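You operate a simulated robot arm through the tools that you are given. There is no shell and no other tool.

You run a simulated robot arm. Do the job below in one go: nothing can be reset, and whatever is moved stays where it is left.

Task
Give the damp red and purple wool bobbins three boosts on the radiator rack.
Fine: one bobbin a seat; let each boost run out and leave the bobbins be meanwhile; then each goes back to the nest of its colour. Set down upright: what you pick out.

The check looks at the end state, three seconds after you hand in, the way a careful person would. Anything else that was tipped, shoved, dropped, spilled or broken makes it a failure.

Robot
A 6-joint arm with a two-finger gripper, fixed in place. Base frame: the origin is at the foot of the arm, x ahead of it, y to its left, z up. Readings come in mm, rad, newtons and seconds.
Its first joint turns from -2.897 to 2.897 rad. Payload 3.43 kg.
The tool frame sits at the grasp point between the pads (the TCP): z along the fingers, y along the line on which they close. The tips reach 20 mm beyond it. The gripper opens to 190 mm. The gripper's body begins 248 mm behind the TCP.
Orientation is that of the tool frame in the base frame, as a unit quaternion [w, x, y, z]. With the fingers straight down and closing along the base's y, the tool's x points along the base's -x, its y along +y and its z along -z.

Tools
- The arm moves only by the tool send_rows. Its arguments are lists of equal length, an entry for each row: "travel": the shift along the tool's x, y, z in mm, a list of three; "turn": the turn, a rotation vector about the tool's x, y, z in rad, a list of three; "fingers": the opening, from 0 (shut) to 1 (fully open). In form: {"travel": [[x, y, z], ...], "turn": [[ax, ay, az], ...], "fingers": [fingers, ...]}. A call has 1 to 20 rows; each row is the pose to reach, as a shift and turn from the pose commanded when the call began, along the tool's axes at that moment. Each row takes 0.2 s and may step no farther than 50 mm and 0.15 rad from the row before; otherwise, or with a gripper value out of range, the whole call is refused. A pose out of reach is approached as far as the arm can. The call stops where the force on the tool passes 90 N (or 10 N more than at its start, if that is more) or the arm is blocked; 0.2 s more then pass. The fingers move at their own pace (about 153 mm/s each) and stop on an object; they squeeze with about 41 N. The grip force told is the motor's: it shows also when the fingers shut on nothing. Time passes only in rows, and 0.2 s behind the last, so rows that repeat a pose let the fingers close. It gives the time, the measured TCP pose, the force on the tool (base axes), the opening and the grip force at its end, in the units of the frame above (readings bear some noise), with the torque about the TCP (base axes, N m) and any sound that the robot's microphone picked up.
- Cameras (640 x 400 px; columns grow to the right, rows downward): "scene" is fixed at [46.8, 507.8, 1218.2]; the picture's right is [-0.43, -0.90, 0.00], its down [-0.22, 0.11, -0.97] and it looks along [0.87, -0.42, -0.25] (base axes); focal length 283 px, centre (320, 200). "wrist" rides on the gripper at [70, -8, -288] in the tool frame; the picture's right is [0.12, 0.99, 0.00], its down [-0.96, 0.11, -0.25] and it looks along [-0.24, 0.03, 0.97] (tool axes); focal length 261 px, centre (320, 200). There is no depth. A picture from a camera that has moved, and an enlarged one, comes with that camera's place and axes in the base frame and with its lens. The place of the scene camera against the robot may be out by one fixed shift of up to 12 mm in any direction.
- grab_frame(camera): a new picture of that camera. No time passes.
- move_column(by): slides the trunk up (or, below 0, down) by that many mm; the arm rides with it, the base frame stays. It gives what a move gives, with no picture.
- enlarge(camera, box): a new picture of the part [left, top, right, bottom] of that camera's present view, enlarged. No time passes.
- hand_in(): hands the job in; it is judged then, once.

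Nothing tells you positions but the pictures and the camera data. Unless the task says otherwise, let go and move clear before handing in.

The tools are called after ">>>" by a JSON object that holds its "op" and its "data". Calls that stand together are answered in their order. send_rows: Moves the arm, as the interface text tells. Its arguments: {"type":"object","properties":{"travel":{"type":"array"},"turn":{"type":"array"},"fingers":{"type":"array"}},"required":["travel","turn","fingers"]} The other tools are called the same way: move_column (by) slides the trunk up or down; grab_frame (camera) takes a picture; enlarge (camera, box) takes an enlarged picture of a part of a camera's view; hand_in () hands the job in.

At the start:

```text
time_s: 0.0
ee_pos: [728.4, -118.3, 1340.5]
orientation: [0.0, -0.001, 1.0, 0.001]
contact_force: [-0.5, 0.2, -0.3]
wrist_torque: [-0.03, -0.02, 0.0]
grip_width: 189.8
finger_force: 0.1
trunk travel left (down, up): [-275.0, 165.0]
```

scene: 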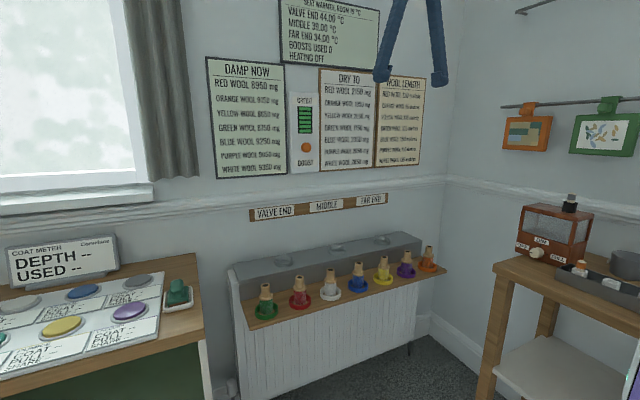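
wrist: 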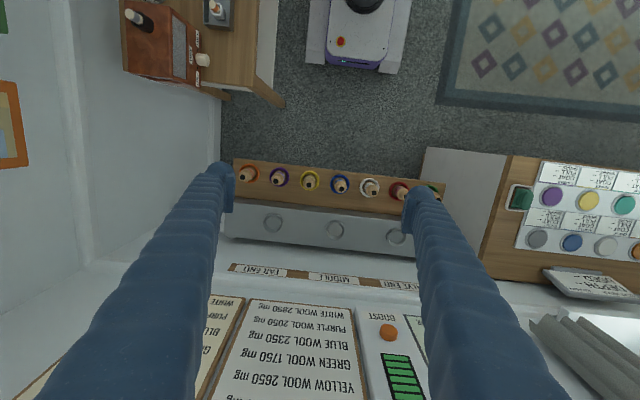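

I see a radiator with a shelf of coloured bobbins, three seats on top, a boost button on the wall and several sign boards. First I'll read the boards and look closer at the stations.

>>> {"op": "enlarge", "data": {"camera": "scene", "box": [270, 0, 390, 75]}}

>>> {"op": "enlarge", "data": {"camera": "scene", "box": [200, 50, 320, 190]}}

>>> {"op": "enlarge", "data": {"camera": "scene", "box": [310, 60, 430, 180]}}

>>> {"op": "enlarge", "data": {"camera": "scene", "box": [220, 190, 450, 350]}}

>>> {"op": "enlarge", "data": {"camera": "scene", "box": [0, 220, 210, 400]}}

>>> {"op": "enlarge", "data": {"camera": "scene", "box": [480, 80, 640, 400]}}

>>> {"op": "enlarge", "data": {"camera": "wrist", "box": [210, 140, 450, 290]}}

```text
5.33 times, centred on (330, 38) of scene
camera zoom: at [46.8, 507.8, 1218.2], right [-0.43, -0.9, 0.0], down [-0.22, 0.11, -0.97], along [0.87, -0.42, -0.25], focal length 1507 px, centre (267, 1067)
```

zoom: 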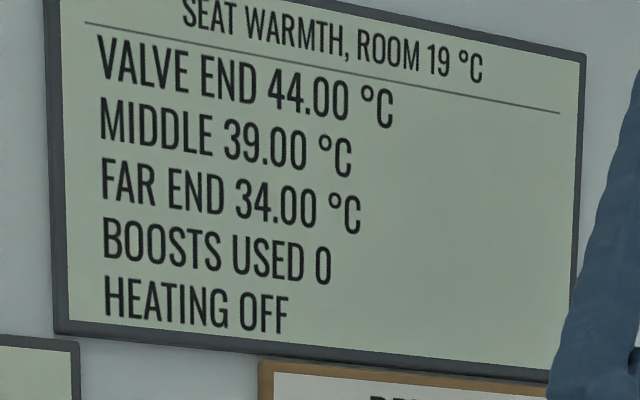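

```text
2.86 times, centred on (260, 120) of scene
camera zoom: at [46.8, 507.8, 1218.2], right [-0.43, -0.9, 0.0], down [-0.22, 0.11, -0.97], along [0.87, -0.42, -0.25], focal length 807 px, centre (491, 429)
```

zoom: 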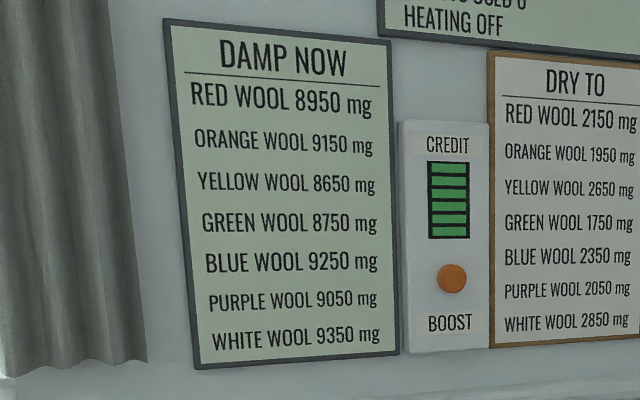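

```text
3.33 times, centred on (370, 120) of scene
camera zoom: at [46.8, 507.8, 1218.2], right [-0.43, -0.9, 0.0], down [-0.22, 0.11, -0.97], along [0.87, -0.42, -0.25], focal length 942 px, centre (153, 467)
```

zoom: 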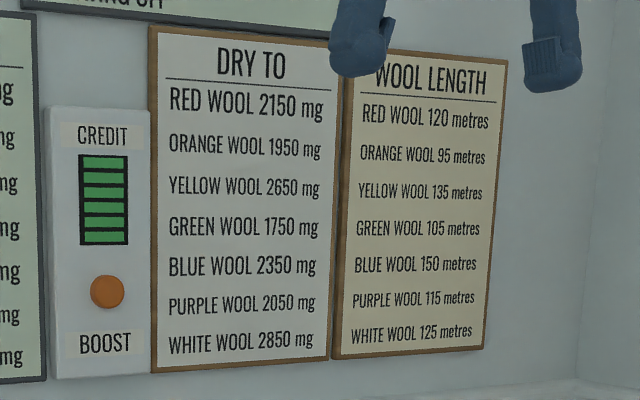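

```text
2.50 times, centred on (335, 270) of scene
camera zoom: at [46.8, 507.8, 1218.2], right [-0.43, -0.9, 0.0], down [-0.22, 0.11, -0.97], along [0.87, -0.42, -0.25], focal length 706 px, centre (282, 25)
```

zoom: 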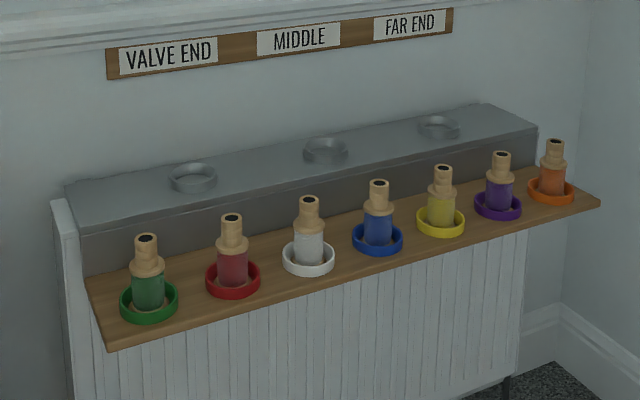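

```text
2.22 times, centred on (105, 310) of scene
camera zoom: at [46.8, 507.8, 1218.2], right [-0.43, -0.9, 0.0], down [-0.22, 0.11, -0.97], along [0.87, -0.42, -0.25], focal length 628 px, centre (798, -44)
```

zoom: 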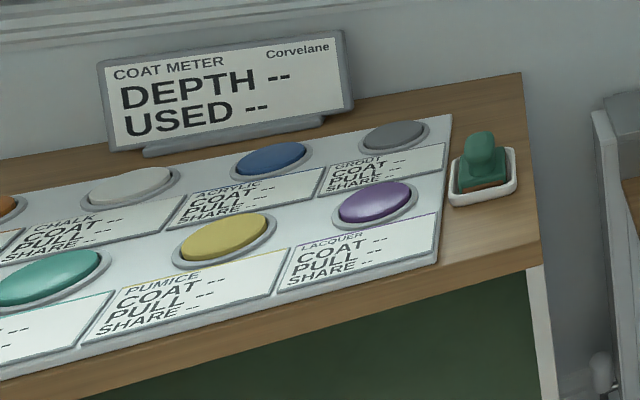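

```text
1.25 times, centred on (560, 240) of scene
camera zoom: at [46.8, 507.8, 1218.2], right [-0.43, -0.9, 0.0], down [-0.22, 0.11, -0.97], along [0.87, -0.42, -0.25], focal length 353 px, centre (20, 150)
```

zoom: 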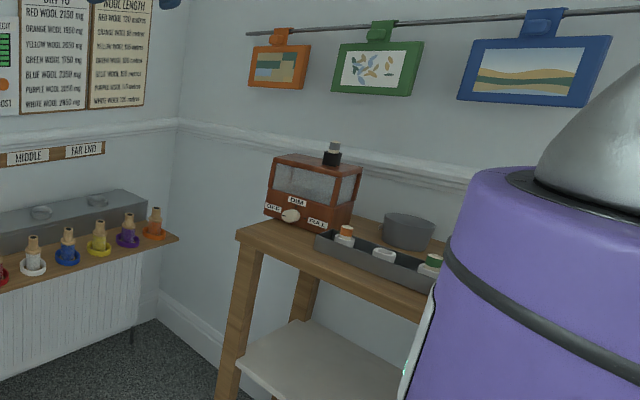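

```text
2.67 times, centred on (330, 215) of wrist
camera zoom: at [658.3, -127.4, 1627.3], right [-0.12, 0.99, 0.0], down [0.96, 0.12, 0.25], along [0.24, 0.03, -0.97], focal length 695 px, centre (293, 160)
```

zoom: 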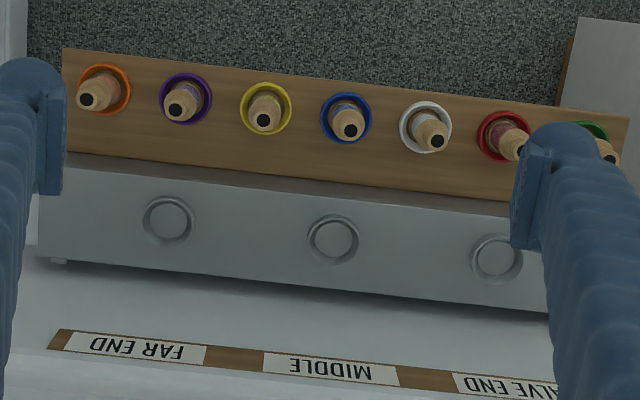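

The red bobbin's nest is at about (828, 198, 647) and the purple's at about (829, -258, 647). The seats are near x 985, at y 198, -30 and -257, and the boost button is near (1056, 72, 1144). Next I move above the red bobbin and refine these from the wrist camera.

>>> {"op": "send_rows", "data": {"travel": [[-9, 28.7, 35.5], [-18, 57.5, 71], [-27.2, 86.2, 106.4], [-36.2, 115, 141.8], [-45.3, 143.6, 177.3], [-54.3, 172.4, 212.7], [-63.4, 201, 248.2], [-72.4, 230, 283.6], [-81.5, 258.5, 319], [-90.5, 287.3, 354.5], [-99.6, 316, 390], [-99.6, 316, 390]], "turn": [[0, 0, 0], [0, 0, 0], [0, 0, 0], [0, 0, 0], [0, 0, 0], [0, 0, 0], [0, 0, 0], [0, 0, 0], [0, 0, 0], [0, 0, 0], [0, 0, 0], [0, 0, 0]], "fingers": [1, 1, 1, 1, 1, 1, 1, 1, 1, 1, 1, 1]}}

>>> {"op": "grab_frame", "data": {"camera": "wrist"}}

>>> {"op": "grab_frame", "data": {"camera": "scene"}}

```text
time_s: 2.6
ee_pos: [829.7, 196.8, 948.7]
orientation: [0.0, -0.001, 1.0, 0.0]
contact_force: [0.1, 1.1, -0.4]
wrist_torque: [-0.11, -0.05, -0.02]
grip_width: 189.9
finger_force: 0.1
trunk travel left (down, up): [-275.0, 165.0]
```

```text
taken
camera wrist: at [758.2, 189.0, 1236.6], right [-0.12, 0.99, 0.0], down [0.96, 0.12, 0.25], along [0.25, 0.03, -0.97], focal length 261 px, centre (320, 200)
```

wrist: 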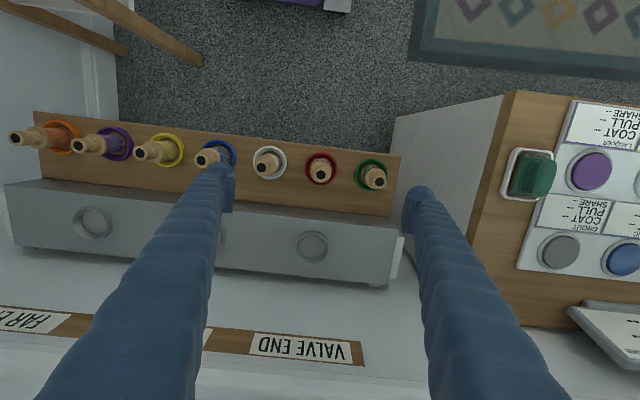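

```text
taken
```

scene: 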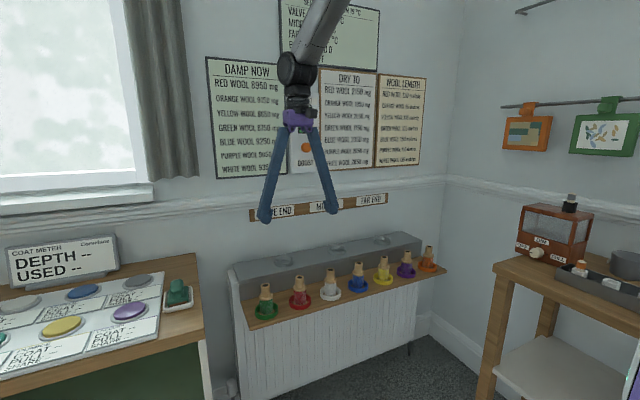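

The arm hovers above the red bobbin. I'll enlarge the wrist view to refine the red bobbin and the valve-end seat.

>>> {"op": "enlarge", "data": {"camera": "wrist", "box": [240, 130, 400, 230]}}

>>> {"op": "enlarge", "data": {"camera": "wrist", "box": [240, 200, 400, 300]}}

>>> {"op": "enlarge", "data": {"camera": "scene", "box": [230, 240, 350, 325]}}

```text
4.00 times, centred on (320, 180) of wrist
camera zoom: at [758.2, 189.0, 1236.6], right [-0.12, 0.99, 0.0], down [0.96, 0.12, 0.25], along [0.25, 0.03, -0.97], focal length 1043 px, centre (320, 280)
```

zoom: 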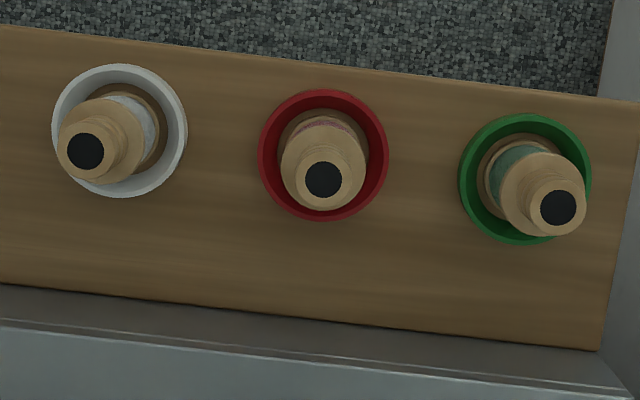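

```text
4.00 times, centred on (320, 250) of wrist
camera zoom: at [758.2, 189.0, 1236.6], right [-0.12, 0.99, 0.0], down [0.96, 0.12, 0.25], along [0.25, 0.03, -0.97], focal length 1043 px, centre (320, 0)
```

zoom: 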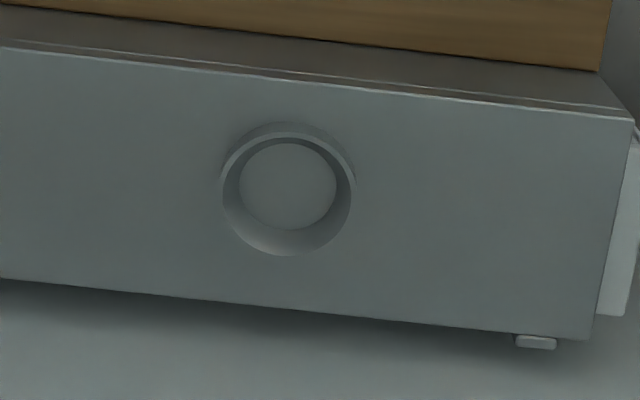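

```text
4.71 times, centred on (290, 282) of scene
camera zoom: at [46.8, 507.8, 1218.2], right [-0.43, -0.9, 0.0], down [-0.22, 0.11, -0.97], along [0.87, -0.42, -0.25], focal length 1330 px, centre (461, -188)
```

zoom: 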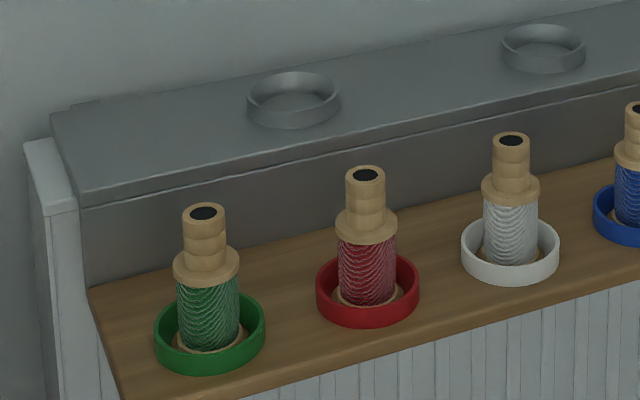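

The red bobbin stands at about (832, 198), its neck spanning z 709 to 743, and the valve-end seat is near (989, 199). I'll test reach over that seat before picking anything up, and look at the seat from there.

>>> {"op": "send_rows", "data": {"travel": [[-40, 0, 0], [-80, 0, 0], [-120, 1, 0], [-158, 1, 0], [-158, 1, 45], [-158, 1, 90], [-158, 1, 130], [-158, 1, 130], [-158, 1, 130]], "turn": [[0, 0, 0], [0, 0, 0], [0, 0, 0], [0, 0, 0], [0, 0, 0], [0, 0, 0], [0, 0, 0], [0, 0, 0], [0, 0, 0]], "fingers": [1, 1, 1, 1, 1, 1, 1, 1, 1]}}

>>> {"op": "grab_frame", "data": {"camera": "wrist"}}

>>> {"op": "grab_frame", "data": {"camera": "scene"}}

```text
time_s: 4.6
ee_pos: [985.0, 198.9, 819.3]
orientation: [-0.001, -0.001, 1.0, 0.0]
contact_force: [-0.1, 0.0, -0.3]
wrist_torque: [0.03, 0.0, 0.0]
grip_width: 190.0
finger_force: 0.1
trunk travel left (down, up): [-275.0, 165.0]
```

```text
taken
camera wrist: at [915.1, 190.3, 1106.6], right [-0.12, 0.99, 0.0], down [0.96, 0.12, 0.25], along [0.24, 0.03, -0.97], focal length 261 px, centre (320, 200)
```

wrist: 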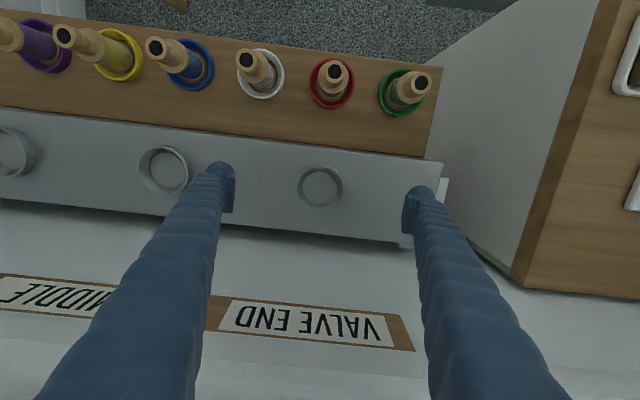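

```text
taken
```

scene: 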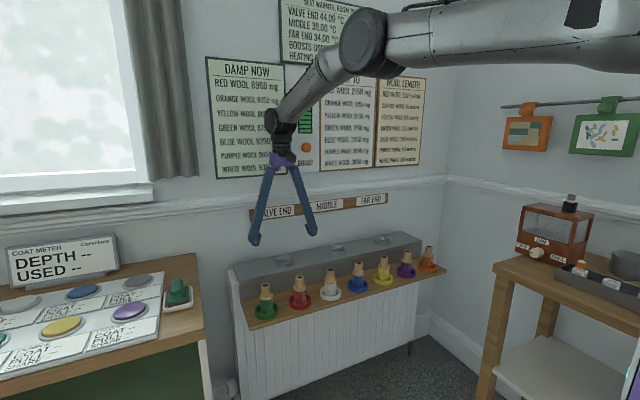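

The arm reaches the valve-end seat. I'll enlarge the wrist view to measure the seats precisely.

>>> {"op": "enlarge", "data": {"camera": "wrist", "box": [270, 140, 370, 240]}}

>>> {"op": "enlarge", "data": {"camera": "wrist", "box": [120, 30, 280, 210]}}

>>> {"op": "enlarge", "data": {"camera": "wrist", "box": [280, 40, 400, 130]}}

```text
4.00 times, centred on (320, 190) of wrist
camera zoom: at [915.1, 190.3, 1106.6], right [-0.12, 0.99, 0.0], down [0.96, 0.12, 0.25], along [0.24, 0.03, -0.97], focal length 1043 px, centre (320, 240)
```

zoom: 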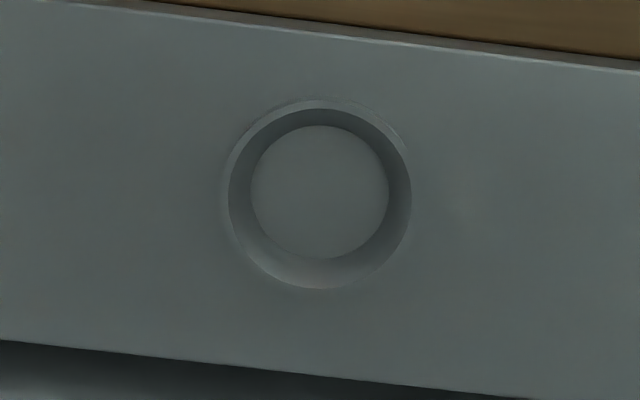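

```text
2.22 times, centred on (200, 120) of wrist
camera zoom: at [915.1, 190.3, 1106.6], right [-0.12, 0.99, 0.0], down [0.96, 0.12, 0.25], along [0.24, 0.03, -0.97], focal length 579 px, centre (587, 378)
```

zoom: 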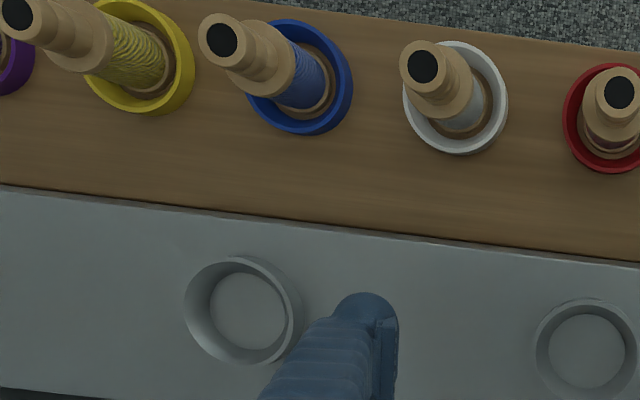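

```text
4.44 times, centred on (340, 85) of wrist
camera zoom: at [915.1, 190.3, 1106.6], right [-0.12, 0.99, 0.0], down [0.96, 0.12, 0.25], along [0.24, 0.03, -0.97], focal length 1158 px, centre (231, 711)
```

zoom: 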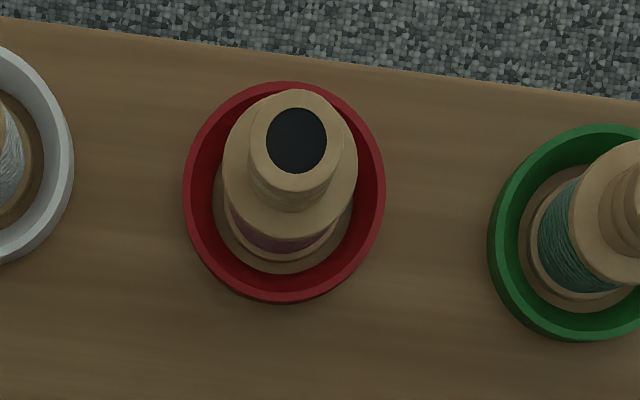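

The valve-end seat's centre is about (991, 199) and the red nest's about (833, 199). I'll back off over the red bobbin with the fingers narrowed to about 80 mm and check the alignment.

>>> {"op": "send_rows", "data": {"travel": [[0, 0, -40], [40, 0, -60], [80, 0, -60], [120, 0, -60], [153, 0.5, -60], [153, 0.5, -60], [153, 0.5, -60]], "turn": [[0, 0, 0], [0, 0, 0], [0, 0, 0], [0, 0, 0], [0, 0, 0], [0, 0, 0], [0, 0, 0]], "fingers": [1, 0.8, 0.6, 0.42, 0.42, 0.42, 0.42]}}

>>> {"op": "grab_frame", "data": {"camera": "wrist"}}

>>> {"op": "enlarge", "data": {"camera": "wrist", "box": [260, 140, 380, 215]}}

>>> {"op": "enlarge", "data": {"camera": "scene", "box": [200, 40, 440, 340]}}

```text
time_s: 6.2
ee_pos: [831.9, 199.5, 880.4]
orientation: [0.0, -0.001, 1.0, 0.0]
contact_force: [0.5, 0.2, -0.4]
wrist_torque: [0.01, -0.01, 0.0]
grip_width: 80.0
finger_force: 0.0
trunk travel left (down, up): [-275.0, 165.0]
```

```text
taken
camera wrist: at [762.3, 190.0, 1168.1], right [-0.12, 0.99, 0.0], down [0.96, 0.12, 0.25], along [0.24, 0.03, -0.97], focal length 261 px, centre (320, 200)
```

wrist: 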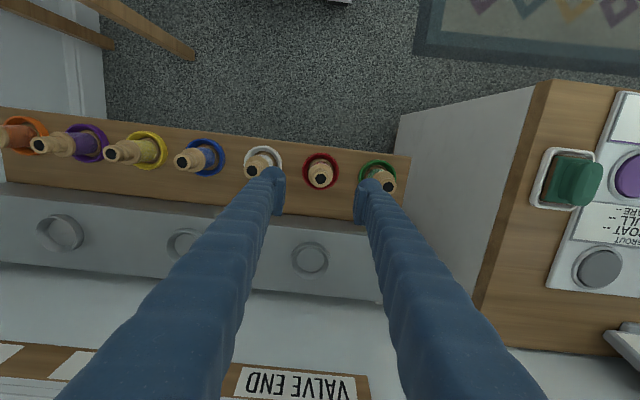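

```text
5.33 times, centred on (320, 178) of wrist
camera zoom: at [762.3, 190.0, 1168.1], right [-0.12, 0.99, 0.0], down [0.96, 0.12, 0.25], along [0.24, 0.03, -0.97], focal length 1390 px, centre (320, 320)
```

zoom: 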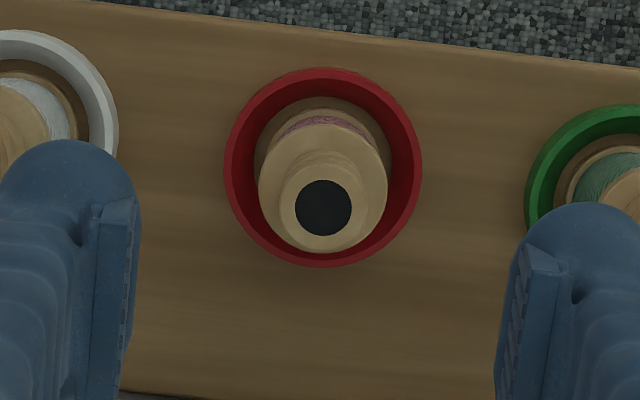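

```text
1.33 times, centred on (320, 190) of scene
camera zoom: at [46.8, 507.8, 1218.2], right [-0.43, -0.9, 0.0], down [-0.22, 0.11, -0.97], along [0.87, -0.42, -0.25], focal length 377 px, centre (320, 213)
```

zoom: 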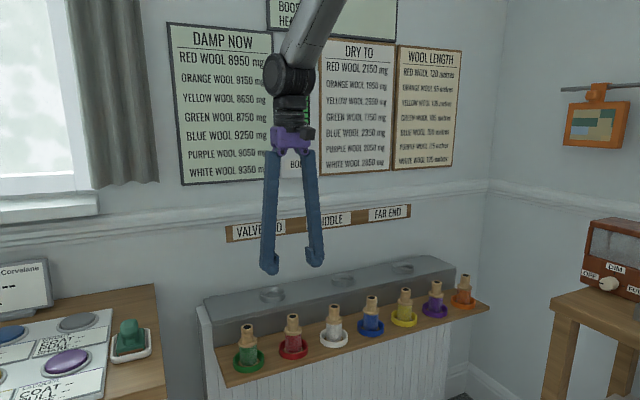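

The fingers line up with the red bobbin, about 1 mm short in x. I'll descend to z 736 and close on the neck.

>>> {"op": "send_rows", "data": {"travel": [[-1, 0, 40], [-1, 0, 80], [-1, 0, 115], [-1, 0, 135], [-1, 0, 144.5], [-1, 0, 144.5], [-1, 0, 144.5], [-1, 0, 144.5], [-1, 0, 144.5], [-1, 0, 144.5]], "turn": [[0, 0, 0], [0, 0, 0], [0, 0, 0], [0, 0, 0], [0, 0, 0], [0, 0, 0], [0, 0, 0], [0, 0, 0], [0, 0, 0], [0, 0, 0]], "fingers": [0.42, 0.42, 0.42, 0.42, 0.42, 0.42, 0.25, 0.1, 0, 0]}}

>>> {"op": "enlarge", "data": {"camera": "scene", "box": [230, 220, 370, 320]}}

>>> {"op": "grab_frame", "data": {"camera": "wrist"}}

```text
time_s: 8.4
ee_pos: [834.2, 199.1, 736.2]
orientation: [-0.001, -0.001, 1.0, 0.0]
contact_force: [0.9, 0.0, -0.5]
wrist_torque: [-0.06, 0.0, 0.02]
grip_width: 24.9
finger_force: 40.8
trunk travel left (down, up): [-275.0, 165.0]
```

```text
4.00 times, centred on (300, 270) of scene
camera zoom: at [46.8, 507.8, 1218.2], right [-0.43, -0.9, 0.0], down [-0.22, 0.11, -0.97], along [0.87, -0.42, -0.25], focal length 1130 px, centre (400, -80)
```

zoom: 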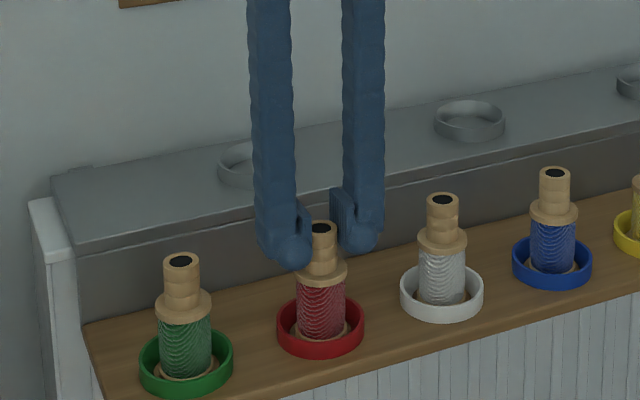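

```text
taken
camera wrist: at [763.5, 189.8, 1023.3], right [-0.12, 0.99, 0.0], down [0.96, 0.12, 0.25], along [0.24, 0.03, -0.97], focal length 261 px, centre (320, 200)
```

wrist: 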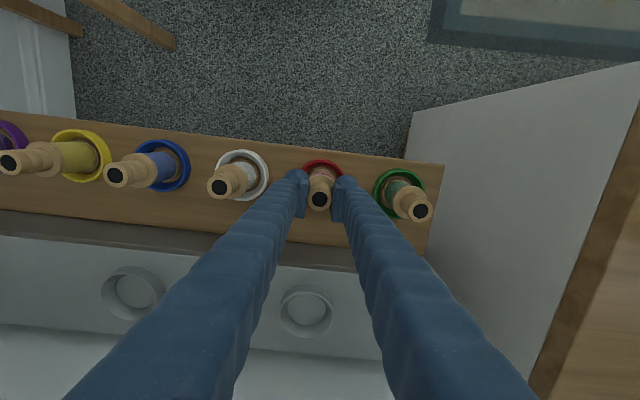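

The red bobbin is gripped at a 24.9 mm width. I'll lift it 150 mm, carry it over the valve-end seat and check the view before lowering.

>>> {"op": "send_rows", "data": {"travel": [[0, 0, -20], [0, 0, -60], [0, 0, -105], [0, 0, -150], [-40, 0, -150], [-80, 0, -150], [-120, 0, -150], [-145, 0, -150], [-158, 0, -150], [-158, 0, -150], [-158, 0, -150]], "turn": [[0, 0, 0], [0, 0, 0], [0, 0, 0], [0, 0, 0], [0, 0, 0], [0, 0, 0], [0, 0, 0], [0, 0, 0], [0, 0, 0], [0, 0, 0], [0, 0, 0]], "fingers": [0, 0, 0, 0, 0, 0, 0, 0, 0, 0, 0]}}

>>> {"op": "grab_frame", "data": {"camera": "wrist"}}

>>> {"op": "enlarge", "data": {"camera": "wrist", "box": [280, 140, 360, 220]}}

>>> {"op": "enlarge", "data": {"camera": "scene", "box": [230, 200, 370, 320]}}

```text
time_s: 10.8
ee_pos: [989.5, 200.2, 885.4]
orientation: [-0.001, -0.001, 1.0, 0.0]
contact_force: [0.1, 0.7, -0.5]
wrist_torque: [0.01, 0.0, 0.0]
grip_width: 25.2
finger_force: 40.5
trunk travel left (down, up): [-275.0, 165.0]
```

```text
taken
camera wrist: at [921.1, 190.6, 1172.7], right [-0.12, 0.99, 0.0], down [0.96, 0.12, 0.25], along [0.24, 0.03, -0.97], focal length 261 px, centre (320, 200)
```

wrist: 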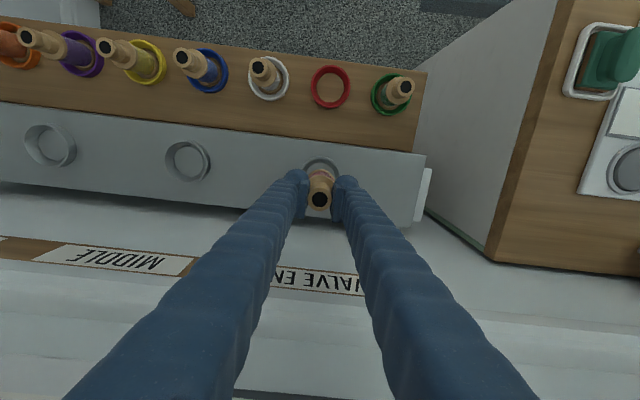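

```text
5.00 times, centred on (320, 180) of wrist
camera zoom: at [921.1, 190.6, 1172.7], right [-0.12, 0.99, 0.0], down [0.96, 0.12, 0.25], along [0.24, 0.03, -0.97], focal length 1303 px, centre (320, 300)
```

zoom: 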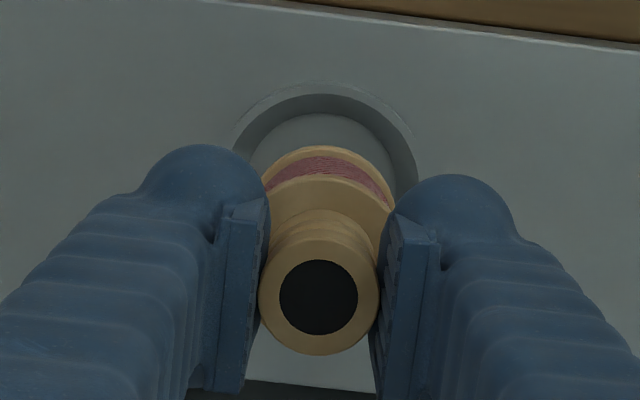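

```text
3.33 times, centred on (300, 260) of scene
camera zoom: at [46.8, 507.8, 1218.2], right [-0.43, -0.9, 0.0], down [-0.22, 0.11, -0.97], along [0.87, -0.42, -0.25], focal length 942 px, centre (387, 0)
```

zoom: 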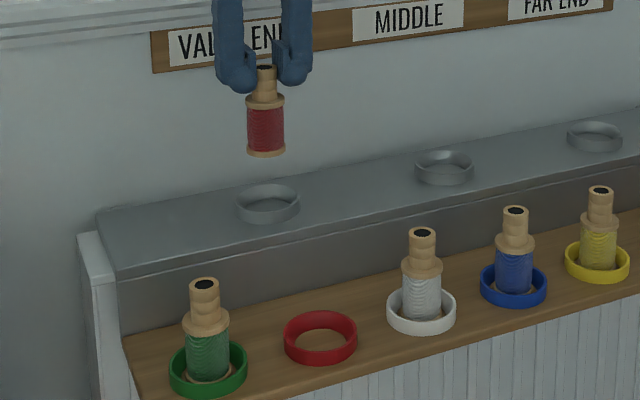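

The red bobbin hangs upright over the valve-end seat, well aligned. I'll lower it to just above the seat and check the gap.

>>> {"op": "send_rows", "data": {"travel": [[0.5, 0, 25], [0.5, 0, 45], [0.5, 0, 58], [0.5, 0, 58], [0.5, 0, 58]], "turn": [[0, 0, 0], [0, 0, 0], [0, 0, 0], [0, 0, 0], [0, 0, 0]], "fingers": [0, 0, 0, 0, 0]}}

>>> {"op": "enlarge", "data": {"camera": "wrist", "box": [280, 140, 360, 220]}}

>>> {"op": "enlarge", "data": {"camera": "scene", "box": [240, 210, 320, 290]}}

```text
time_s: 12.0
ee_pos: [991.2, 198.7, 828.5]
orientation: [-0.001, -0.001, 1.0, 0.0]
contact_force: [-0.7, -0.4, -0.4]
wrist_torque: [0.04, -0.02, -0.02]
grip_width: 25.6
finger_force: 41.2
trunk travel left (down, up): [-275.0, 165.0]
```

```text
5.00 times, centred on (320, 180) of wrist
camera zoom: at [921.3, 190.2, 1114.9], right [-0.12, 0.99, 0.0], down [0.96, 0.12, 0.25], along [0.24, 0.03, -0.97], focal length 1303 px, centre (320, 300)
```

zoom: 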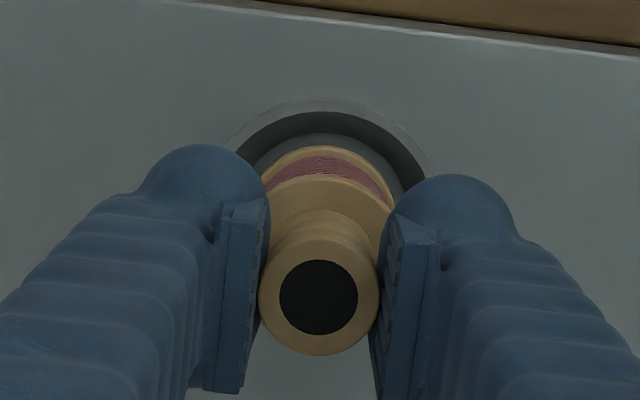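

```text
5.00 times, centred on (280, 250) of scene
camera zoom: at [46.8, 507.8, 1218.2], right [-0.43, -0.9, 0.0], down [-0.22, 0.11, -0.97], along [0.87, -0.42, -0.25], focal length 1413 px, centre (520, -50)
```

zoom: 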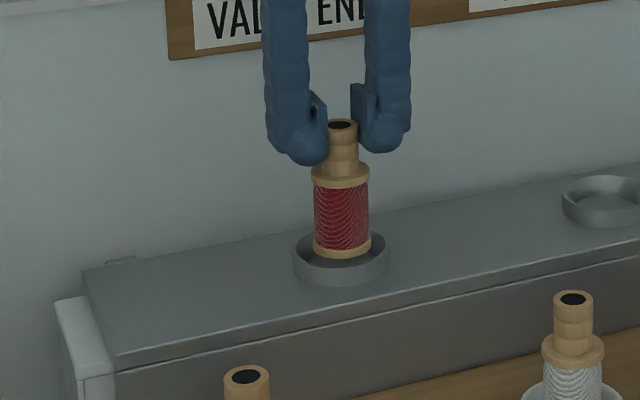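

The bobbin is centred over the ring, with its base at about rim level. I'll lower in small steps and watch the force.

>>> {"op": "send_rows", "data": {"travel": [[0, 0, 3], [0, 0, 6], [0, 0, 8], [0, 0, 8]], "turn": [[0, 0, 0], [0, 0, 0], [0, 0, 0], [0, 0, 0]], "fingers": [0, 0, 0, 0]}}

```text
time_s: 13.0
ee_pos: [990.5, 199.5, 820.4]
orientation: [-0.001, 0.001, 1.0, 0.001]
contact_force: [-0.2, -0.5, -1.0]
wrist_torque: [0.01, 0.01, -0.03]
grip_width: 25.2
finger_force: 41.0
trunk travel left (down, up): [-275.0, 165.0]
```

No contact yet at z 820. I'll keep lowering in small steps.

>>> {"op": "send_rows", "data": {"travel": [[0, 0, 2], [0, 0, 4], [0, 0, 4]], "turn": [[0, 0, 0], [0, 0, 0], [0, 0, 0]], "fingers": [0, 0, 0]}}

>>> {"op": "enlarge", "data": {"camera": "scene", "box": [240, 210, 320, 290]}}

```text
time_s: 13.8
ee_pos: [989.6, 199.8, 815.3]
orientation: [-0.001, 0.0, 1.0, -0.001]
contact_force: [1.0, -0.4, -0.9]
wrist_torque: [0.04, -0.02, 0.0]
grip_width: 25.2
finger_force: 41.3
trunk travel left (down, up): [-275.0, 165.0]
```

```text
5.00 times, centred on (280, 250) of scene
camera zoom: at [46.8, 507.8, 1218.2], right [-0.43, -0.9, 0.0], down [-0.22, 0.11, -0.97], along [0.87, -0.42, -0.25], focal length 1413 px, centre (520, -50)
```

zoom: 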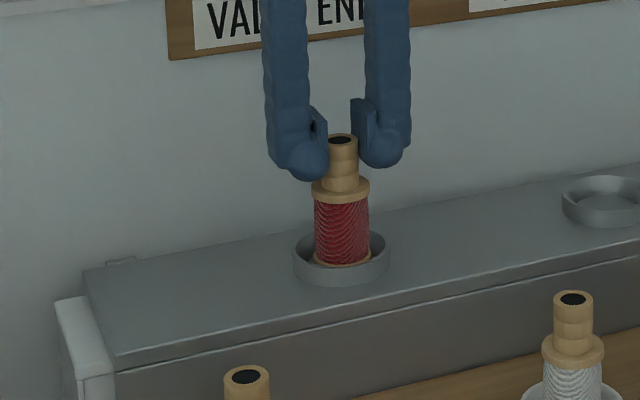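

The base is now inside the ring. I'll go down a few more millimetres until contact shows.

>>> {"op": "send_rows", "data": {"travel": [[0, 0, 1.5], [0, 0, 3], [0, 0, 3]], "turn": [[0, 0, 0], [0, 0, 0], [0, 0, 0]], "fingers": [0, 0, 0]}}

```text
time_s: 14.6
ee_pos: [991.4, 200.1, 812.5]
orientation: [-0.001, -0.001, 1.0, 0.001]
contact_force: [0.1, 0.5, 0.1]
wrist_torque: [0.05, 0.01, 0.01]
grip_width: 24.9
finger_force: 40.8
trunk travel left (down, up): [-275.0, 165.0]
```

>>> {"op": "send_rows", "data": {"travel": [[0, 0, 1.5], [0, 0, 3], [0, 0, 3]], "turn": [[0, 0, 0], [0, 0, 0], [0, 0, 0]], "fingers": [0, 0, 0]}}

>>> {"op": "enlarge", "data": {"camera": "scene", "box": [240, 210, 320, 290]}}

```text
time_s: 15.4
ee_pos: [990.2, 200.5, 811.3]
orientation: [0.001, -0.001, 1.0, 0.0]
contact_force: [-1.8, 0.4, 14.5]
wrist_torque: [-0.06, 0.15, -0.01]
grip_width: 25.1
finger_force: 40.5
trunk travel left (down, up): [-275.0, 165.0]
```

```text
5.00 times, centred on (280, 250) of scene
camera zoom: at [46.8, 507.8, 1218.2], right [-0.43, -0.9, 0.0], down [-0.22, 0.11, -0.97], along [0.87, -0.42, -0.25], focal length 1413 px, centre (520, -50)
```

zoom: 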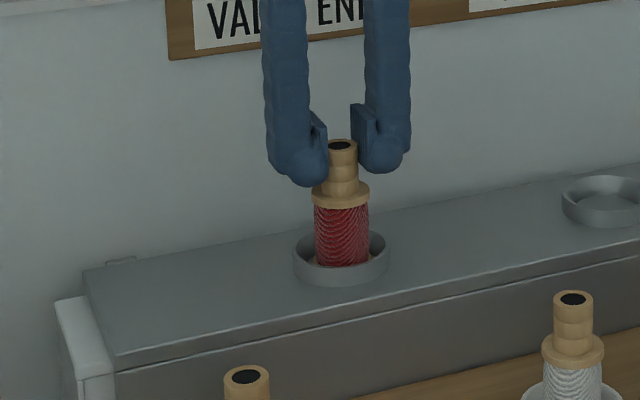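

Contact at z of about 811 with 14 N, and the bobbin sits upright in the valve-end seat. I'll ease off, open gently and rise straight up.

>>> {"op": "send_rows", "data": {"travel": [[0, 0, -1.5], [0, 0, -1.5], [0, 0, -1.5], [0, 0, -1.5], [0, 0, -1.5], [0, 0, -20], [0, 0, -60], [0, 0, -100], [0, 0, -150], [0, 0, -150]], "turn": [[0, 0, 0], [0, 0, 0], [0, 0, 0], [0, 0, 0], [0, 0, 0], [0, 0, 0], [0, 0, 0], [0, 0, 0], [0, 0, 0], [0, 0, 0]], "fingers": [0, 0.18, 0.25, 0.42, 0.42, 0.42, 0.42, 0.42, 0.42, 0.42]}}

>>> {"op": "enlarge", "data": {"camera": "scene", "box": [200, 200, 360, 300]}}

>>> {"op": "grab_frame", "data": {"camera": "wrist"}}

>>> {"op": "enlarge", "data": {"camera": "scene", "box": [200, 0, 440, 190]}}

```text
time_s: 17.6
ee_pos: [991.0, 199.8, 958.8]
orientation: [-0.001, -0.002, 1.0, 0.001]
contact_force: [-0.5, -0.6, -0.7]
wrist_torque: [-0.01, 0.02, 0.06]
grip_width: 79.6
finger_force: 0.0
trunk travel left (down, up): [-275.0, 165.0]
```

```text
4.00 times, centred on (280, 250) of scene
camera zoom: at [46.8, 507.8, 1218.2], right [-0.43, -0.9, 0.0], down [-0.22, 0.11, -0.97], along [0.87, -0.42, -0.25], focal length 1130 px, centre (480, 0)
```

zoom: 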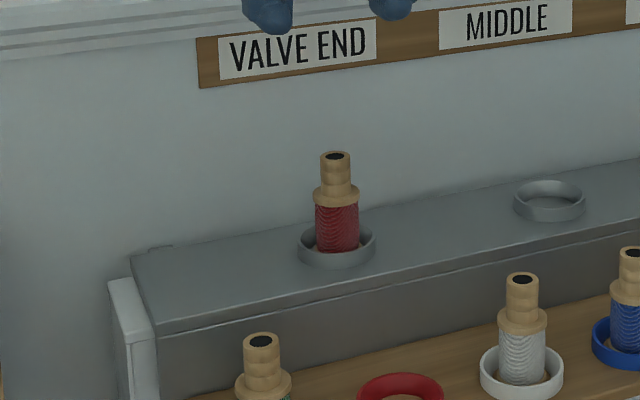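

```text
taken
camera wrist: at [921.2, 189.9, 1246.1], right [-0.12, 0.99, 0.0], down [0.96, 0.12, 0.25], along [0.24, 0.03, -0.97], focal length 261 px, centre (320, 200)
```

wrist: 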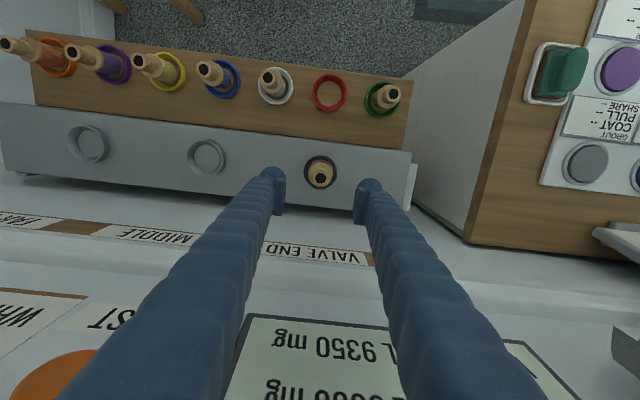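

```text
2.11 times, centred on (320, 95) of scene
camera zoom: at [46.8, 507.8, 1218.2], right [-0.43, -0.9, 0.0], down [-0.22, 0.11, -0.97], along [0.87, -0.42, -0.25], focal length 595 px, centre (320, 421)
```

zoom: 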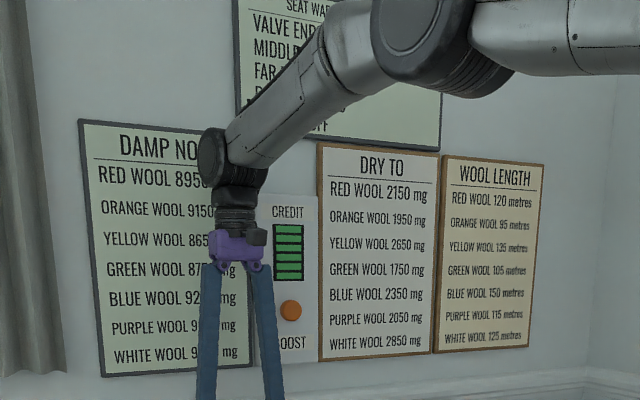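

The red bobbin stands upright on the valve-end seat. I'm moving above the purple bobbin at about (833, -258).

>>> {"op": "send_rows", "data": {"travel": [[20, -38, 0], [40, -80, 0], [55, -125, 0], [70, -170, 0], [85, -215, 0], [100, -260, 0], [115, -305, 0], [130, -350, 0], [145, -395, 0], [155, -430, 15], [158.5, -457, 50], [158.5, -457, 80], [158.5, -457, 80]], "turn": [[0, 0, 0], [0, 0, 0], [0, 0, 0], [0, 0, 0], [0, 0, 0], [0, 0, 0], [0, 0, 0], [0, 0, 0], [0, 0, 0], [0, 0, 0], [0, 0, 0], [0, 0, 0], [0, 0, 0]], "fingers": [0.42, 0.42, 0.42, 0.42, 0.42, 0.42, 0.42, 0.42, 0.42, 0.42, 0.42, 0.42, 0.42]}}

>>> {"op": "grab_frame", "data": {"camera": "wrist"}}

>>> {"op": "enlarge", "data": {"camera": "wrist", "box": [260, 140, 380, 215]}}

>>> {"op": "enlarge", "data": {"camera": "scene", "box": [200, 0, 440, 190]}}

```text
time_s: 20.4
ee_pos: [833.1, -257.4, 879.7]
orientation: [0.0, -0.001, 1.0, 0.0]
contact_force: [-0.9, 0.5, 0.1]
wrist_torque: [-0.04, -0.01, -0.01]
grip_width: 79.9
finger_force: 0.0
trunk travel left (down, up): [-275.0, 165.0]
```

```text
taken
camera wrist: at [762.8, -266.7, 1167.4], right [-0.12, 0.99, 0.0], down [0.96, 0.12, 0.25], along [0.24, 0.03, -0.97], focal length 261 px, centre (320, 200)
```

wrist: 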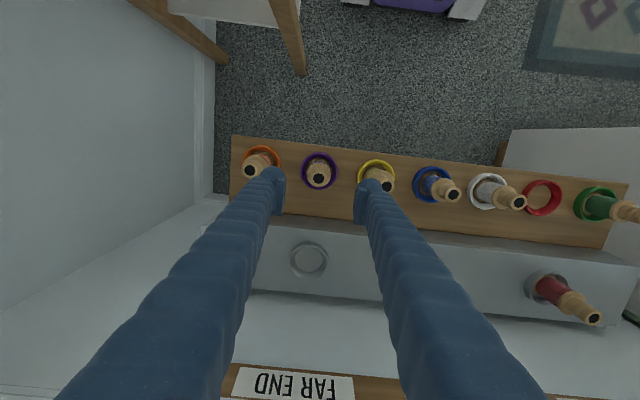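

```text
5.33 times, centred on (320, 178) of wrist
camera zoom: at [762.8, -266.7, 1167.4], right [-0.12, 0.99, 0.0], down [0.96, 0.12, 0.25], along [0.24, 0.03, -0.97], focal length 1390 px, centre (320, 320)
```

zoom: 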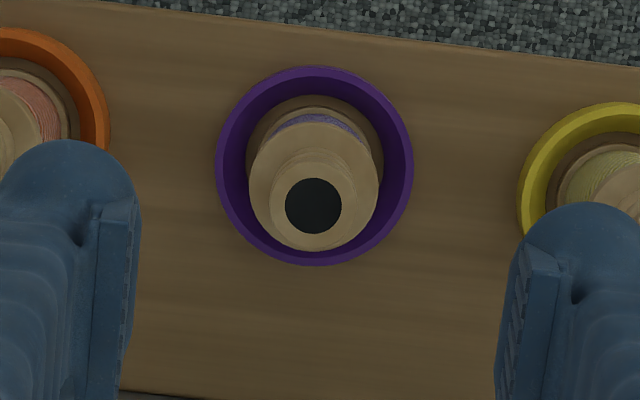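

```text
2.11 times, centred on (320, 95) of scene
camera zoom: at [46.8, 507.8, 1218.2], right [-0.43, -0.9, 0.0], down [-0.22, 0.11, -0.97], along [0.87, -0.42, -0.25], focal length 595 px, centre (320, 421)
```

zoom: 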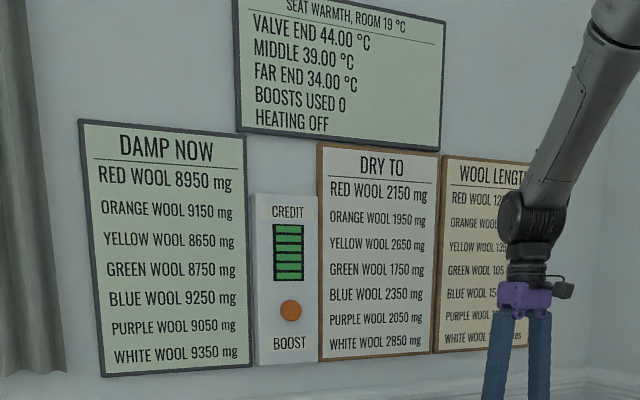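

The purple bobbin stands about 3 mm to the right of the tool axis, at y of about -261. I'll correct for that, descend to z 736 and grip its neck.

>>> {"op": "send_rows", "data": {"travel": [[-0.7, -3, 40], [-0.7, -3, 80], [-0.7, -3, 115], [-0.7, -3, 135], [-0.7, -3, 144], [-0.7, -3, 144], [-0.7, -3, 144], [-0.7, -3, 144], [-0.7, -3, 144], [-0.7, -3, 144]], "turn": [[0, 0, 0], [0, 0, 0], [0, 0, 0], [0, 0, 0], [0, 0, 0], [0, 0, 0], [0, 0, 0], [0, 0, 0], [0, 0, 0], [0, 0, 0]], "fingers": [0.42, 0.42, 0.42, 0.42, 0.42, 0.42, 0.25, 0.1, 0, 0]}}

>>> {"op": "enlarge", "data": {"camera": "scene", "box": [340, 200, 460, 300]}}

```text
time_s: 22.6
ee_pos: [832.6, -260.7, 735.7]
orientation: [-0.001, -0.001, 1.0, 0.0]
contact_force: [-0.3, 0.0, 0.1]
wrist_torque: [-0.03, 0.01, 0.0]
grip_width: 25.3
finger_force: 41.1
trunk travel left (down, up): [-275.0, 165.0]
```

```text
4.00 times, centred on (400, 250) of scene
camera zoom: at [46.8, 507.8, 1218.2], right [-0.43, -0.9, 0.0], down [-0.22, 0.11, -0.97], along [0.87, -0.42, -0.25], focal length 1130 px, centre (0, 0)
```

zoom: 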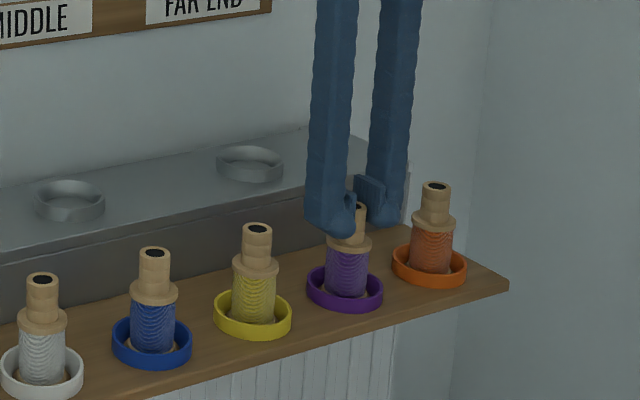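

Purple is gripped at 25.3 mm. I'll lift it and carry it over the middle seat, then check the alignment.

>>> {"op": "send_rows", "data": {"travel": [[0, 0, -20], [0, 0, -60], [0, 0, -105], [0, 0, -150], [-22, 33, -150], [-45, 66, -150], [-68, 99, -150], [-91, 132, -150], [-114, 165, -150], [-137, 200, -150], [-157.5, 231, -150], [-157.5, 231, -150], [-157.5, 231, -150]], "turn": [[0, 0, 0], [0, 0, 0], [0, 0, 0], [0, 0, 0], [0, 0, 0], [0, 0, 0], [0, 0, 0], [0, 0, 0], [0, 0, 0], [0, 0, 0], [0, 0, 0], [0, 0, 0], [0, 0, 0]], "fingers": [0, 0, 0, 0, 0, 0, 0, 0, 0, 0, 0, 0, 0]}}

>>> {"op": "enlarge", "data": {"camera": "wrist", "box": [280, 140, 360, 220]}}

>>> {"op": "enlarge", "data": {"camera": "scene", "box": [230, 180, 420, 300]}}

```text
time_s: 25.4
ee_pos: [990.3, -31.0, 886.1]
orientation: [-0.002, 0.0, 1.0, 0.001]
contact_force: [0.3, 0.4, 0.1]
wrist_torque: [0.04, -0.01, 0.0]
grip_width: 25.1
finger_force: 40.8
trunk travel left (down, up): [-275.0, 165.0]
```

```text
5.00 times, centred on (320, 180) of wrist
camera zoom: at [921.0, -39.2, 1173.7], right [-0.12, 0.99, 0.0], down [0.96, 0.12, 0.25], along [0.24, 0.03, -0.97], focal length 1303 px, centre (320, 300)
```

zoom: 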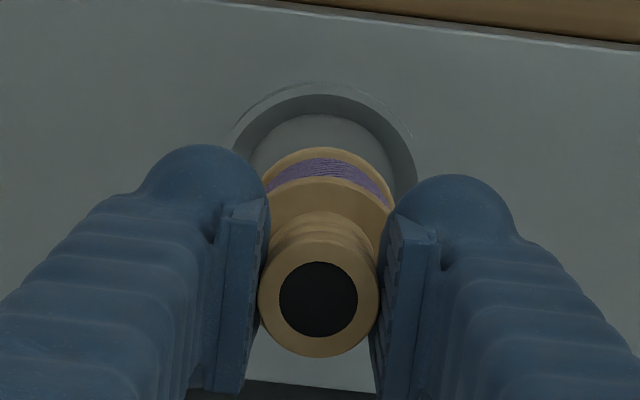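

```text
3.33 times, centred on (325, 240) of scene
camera zoom: at [46.8, 507.8, 1218.2], right [-0.43, -0.9, 0.0], down [-0.22, 0.11, -0.97], along [0.87, -0.42, -0.25], focal length 942 px, centre (303, 67)
```

zoom: 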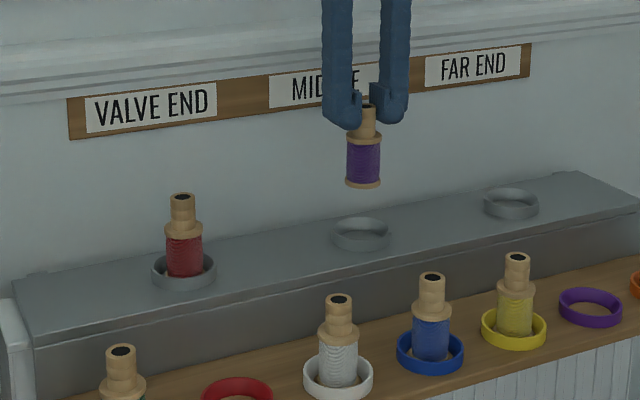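

The alignment over the middle seat matches what I had for red. I'll lower to z of about 816, then finish in small steps.

>>> {"op": "send_rows", "data": {"travel": [[0.5, -0.5, 25], [0.5, -0.5, 45], [0.5, -0.5, 58], [0.5, -0.5, 64], [0.5, -0.5, 68], [0.5, -0.5, 71], [0.5, -0.5, 71]], "turn": [[0, 0, 0], [0, 0, 0], [0, 0, 0], [0, 0, 0], [0, 0, 0], [0, 0, 0], [0, 0, 0]], "fingers": [0, 0, 0, 0, 0, 0, 0]}}

>>> {"op": "enlarge", "data": {"camera": "scene", "box": [300, 200, 380, 280]}}

```text
time_s: 27.0
ee_pos: [989.1, -29.7, 815.0]
orientation: [0.0, -0.001, 1.0, 0.0]
contact_force: [-0.4, 0.4, -0.4]
wrist_torque: [-0.03, 0.01, 0.0]
grip_width: 25.2
finger_force: 40.8
trunk travel left (down, up): [-275.0, 165.0]
```

```text
5.00 times, centred on (340, 240) of scene
camera zoom: at [46.8, 507.8, 1218.2], right [-0.43, -0.9, 0.0], down [-0.22, 0.11, -0.97], along [0.87, -0.42, -0.25], focal length 1413 px, centre (220, 0)
```

zoom: 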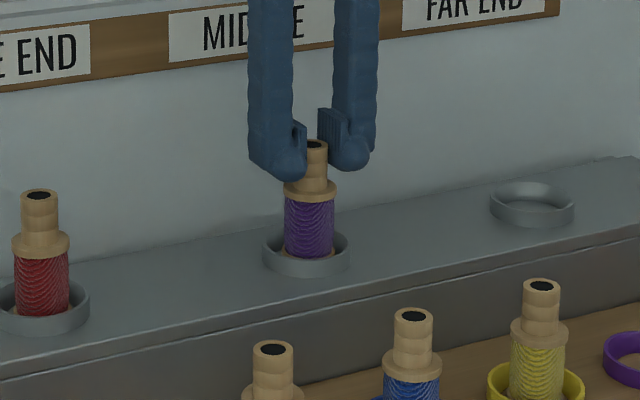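

The purple bobbin is in the ring just above the floor. I'll go the last millimetres to contact.

>>> {"op": "send_rows", "data": {"travel": [[0, 0, 1.5], [0, 0, 3], [0, 0, 4], [0, 0, 4.5], [0, 0, 4.5]], "turn": [[0, 0, 0], [0, 0, 0], [0, 0, 0], [0, 0, 0], [0, 0, 0]], "fingers": [0, 0, 0, 0, 0]}}

```text
time_s: 28.2
ee_pos: [990.5, -29.0, 811.0]
orientation: [0.0, -0.001, 1.0, 0.001]
contact_force: [-1.6, -0.6, 6.9]
wrist_torque: [-0.11, 0.1, -0.02]
grip_width: 25.1
finger_force: 40.8
trunk travel left (down, up): [-275.0, 165.0]
```

Contact is felt at about 7 N. I'll release and rise clear.

>>> {"op": "send_rows", "data": {"travel": [[0, 0, -0.5], [0, 0, -0.5], [0, 0, -0.5], [0, 0, -0.5], [0, 0, -0.5], [0, 0, -20], [0, 0, -60], [0, 0, -100], [0, 0, -150], [0, 0, -150]], "turn": [[0, 0, 0], [0, 0, 0], [0, 0, 0], [0, 0, 0], [0, 0, 0], [0, 0, 0], [0, 0, 0], [0, 0, 0], [0, 0, 0], [0, 0, 0]], "fingers": [0, 0.18, 0.25, 0.42, 0.42, 0.42, 0.42, 0.42, 0.42, 0.42]}}

>>> {"op": "grab_frame", "data": {"camera": "scene"}}

>>> {"op": "enlarge", "data": {"camera": "scene", "box": [230, 200, 430, 320]}}

>>> {"op": "grab_frame", "data": {"camera": "wrist"}}

```text
time_s: 30.4
ee_pos: [989.8, -30.5, 959.3]
orientation: [-0.001, -0.001, 1.0, -0.001]
contact_force: [0.7, 0.5, 0.4]
wrist_torque: [-0.01, -0.02, 0.04]
grip_width: 79.6
finger_force: 0.0
trunk travel left (down, up): [-275.0, 165.0]
```

```text
taken
```

scene: 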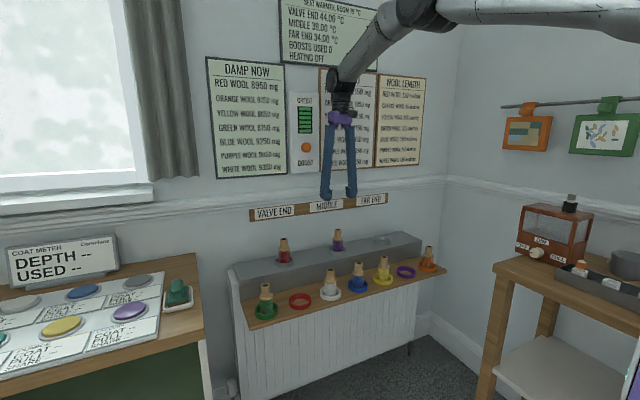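

```text
3.20 times, centred on (330, 260) of scene
camera zoom: at [46.8, 507.8, 1218.2], right [-0.43, -0.9, 0.0], down [-0.22, 0.11, -0.97], along [0.87, -0.42, -0.25], focal length 904 px, centre (288, 8)
```

zoom: 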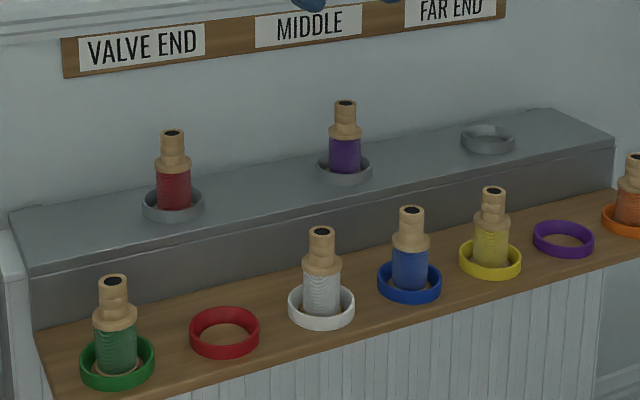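

```text
taken
camera wrist: at [921.0, -39.1, 1246.5], right [-0.12, 0.99, 0.0], down [0.96, 0.12, 0.25], along [0.24, 0.03, -0.97], focal length 261 px, centre (320, 200)
```

wrist: 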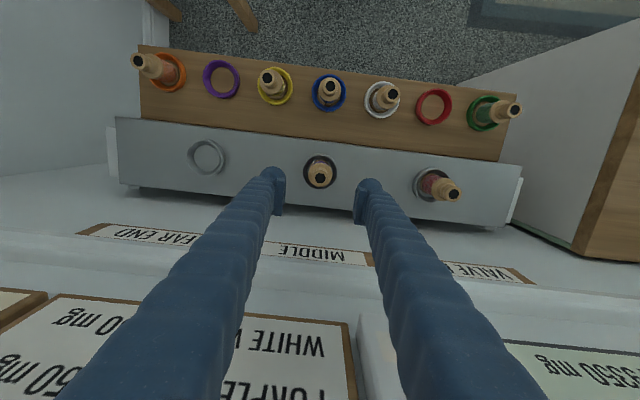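

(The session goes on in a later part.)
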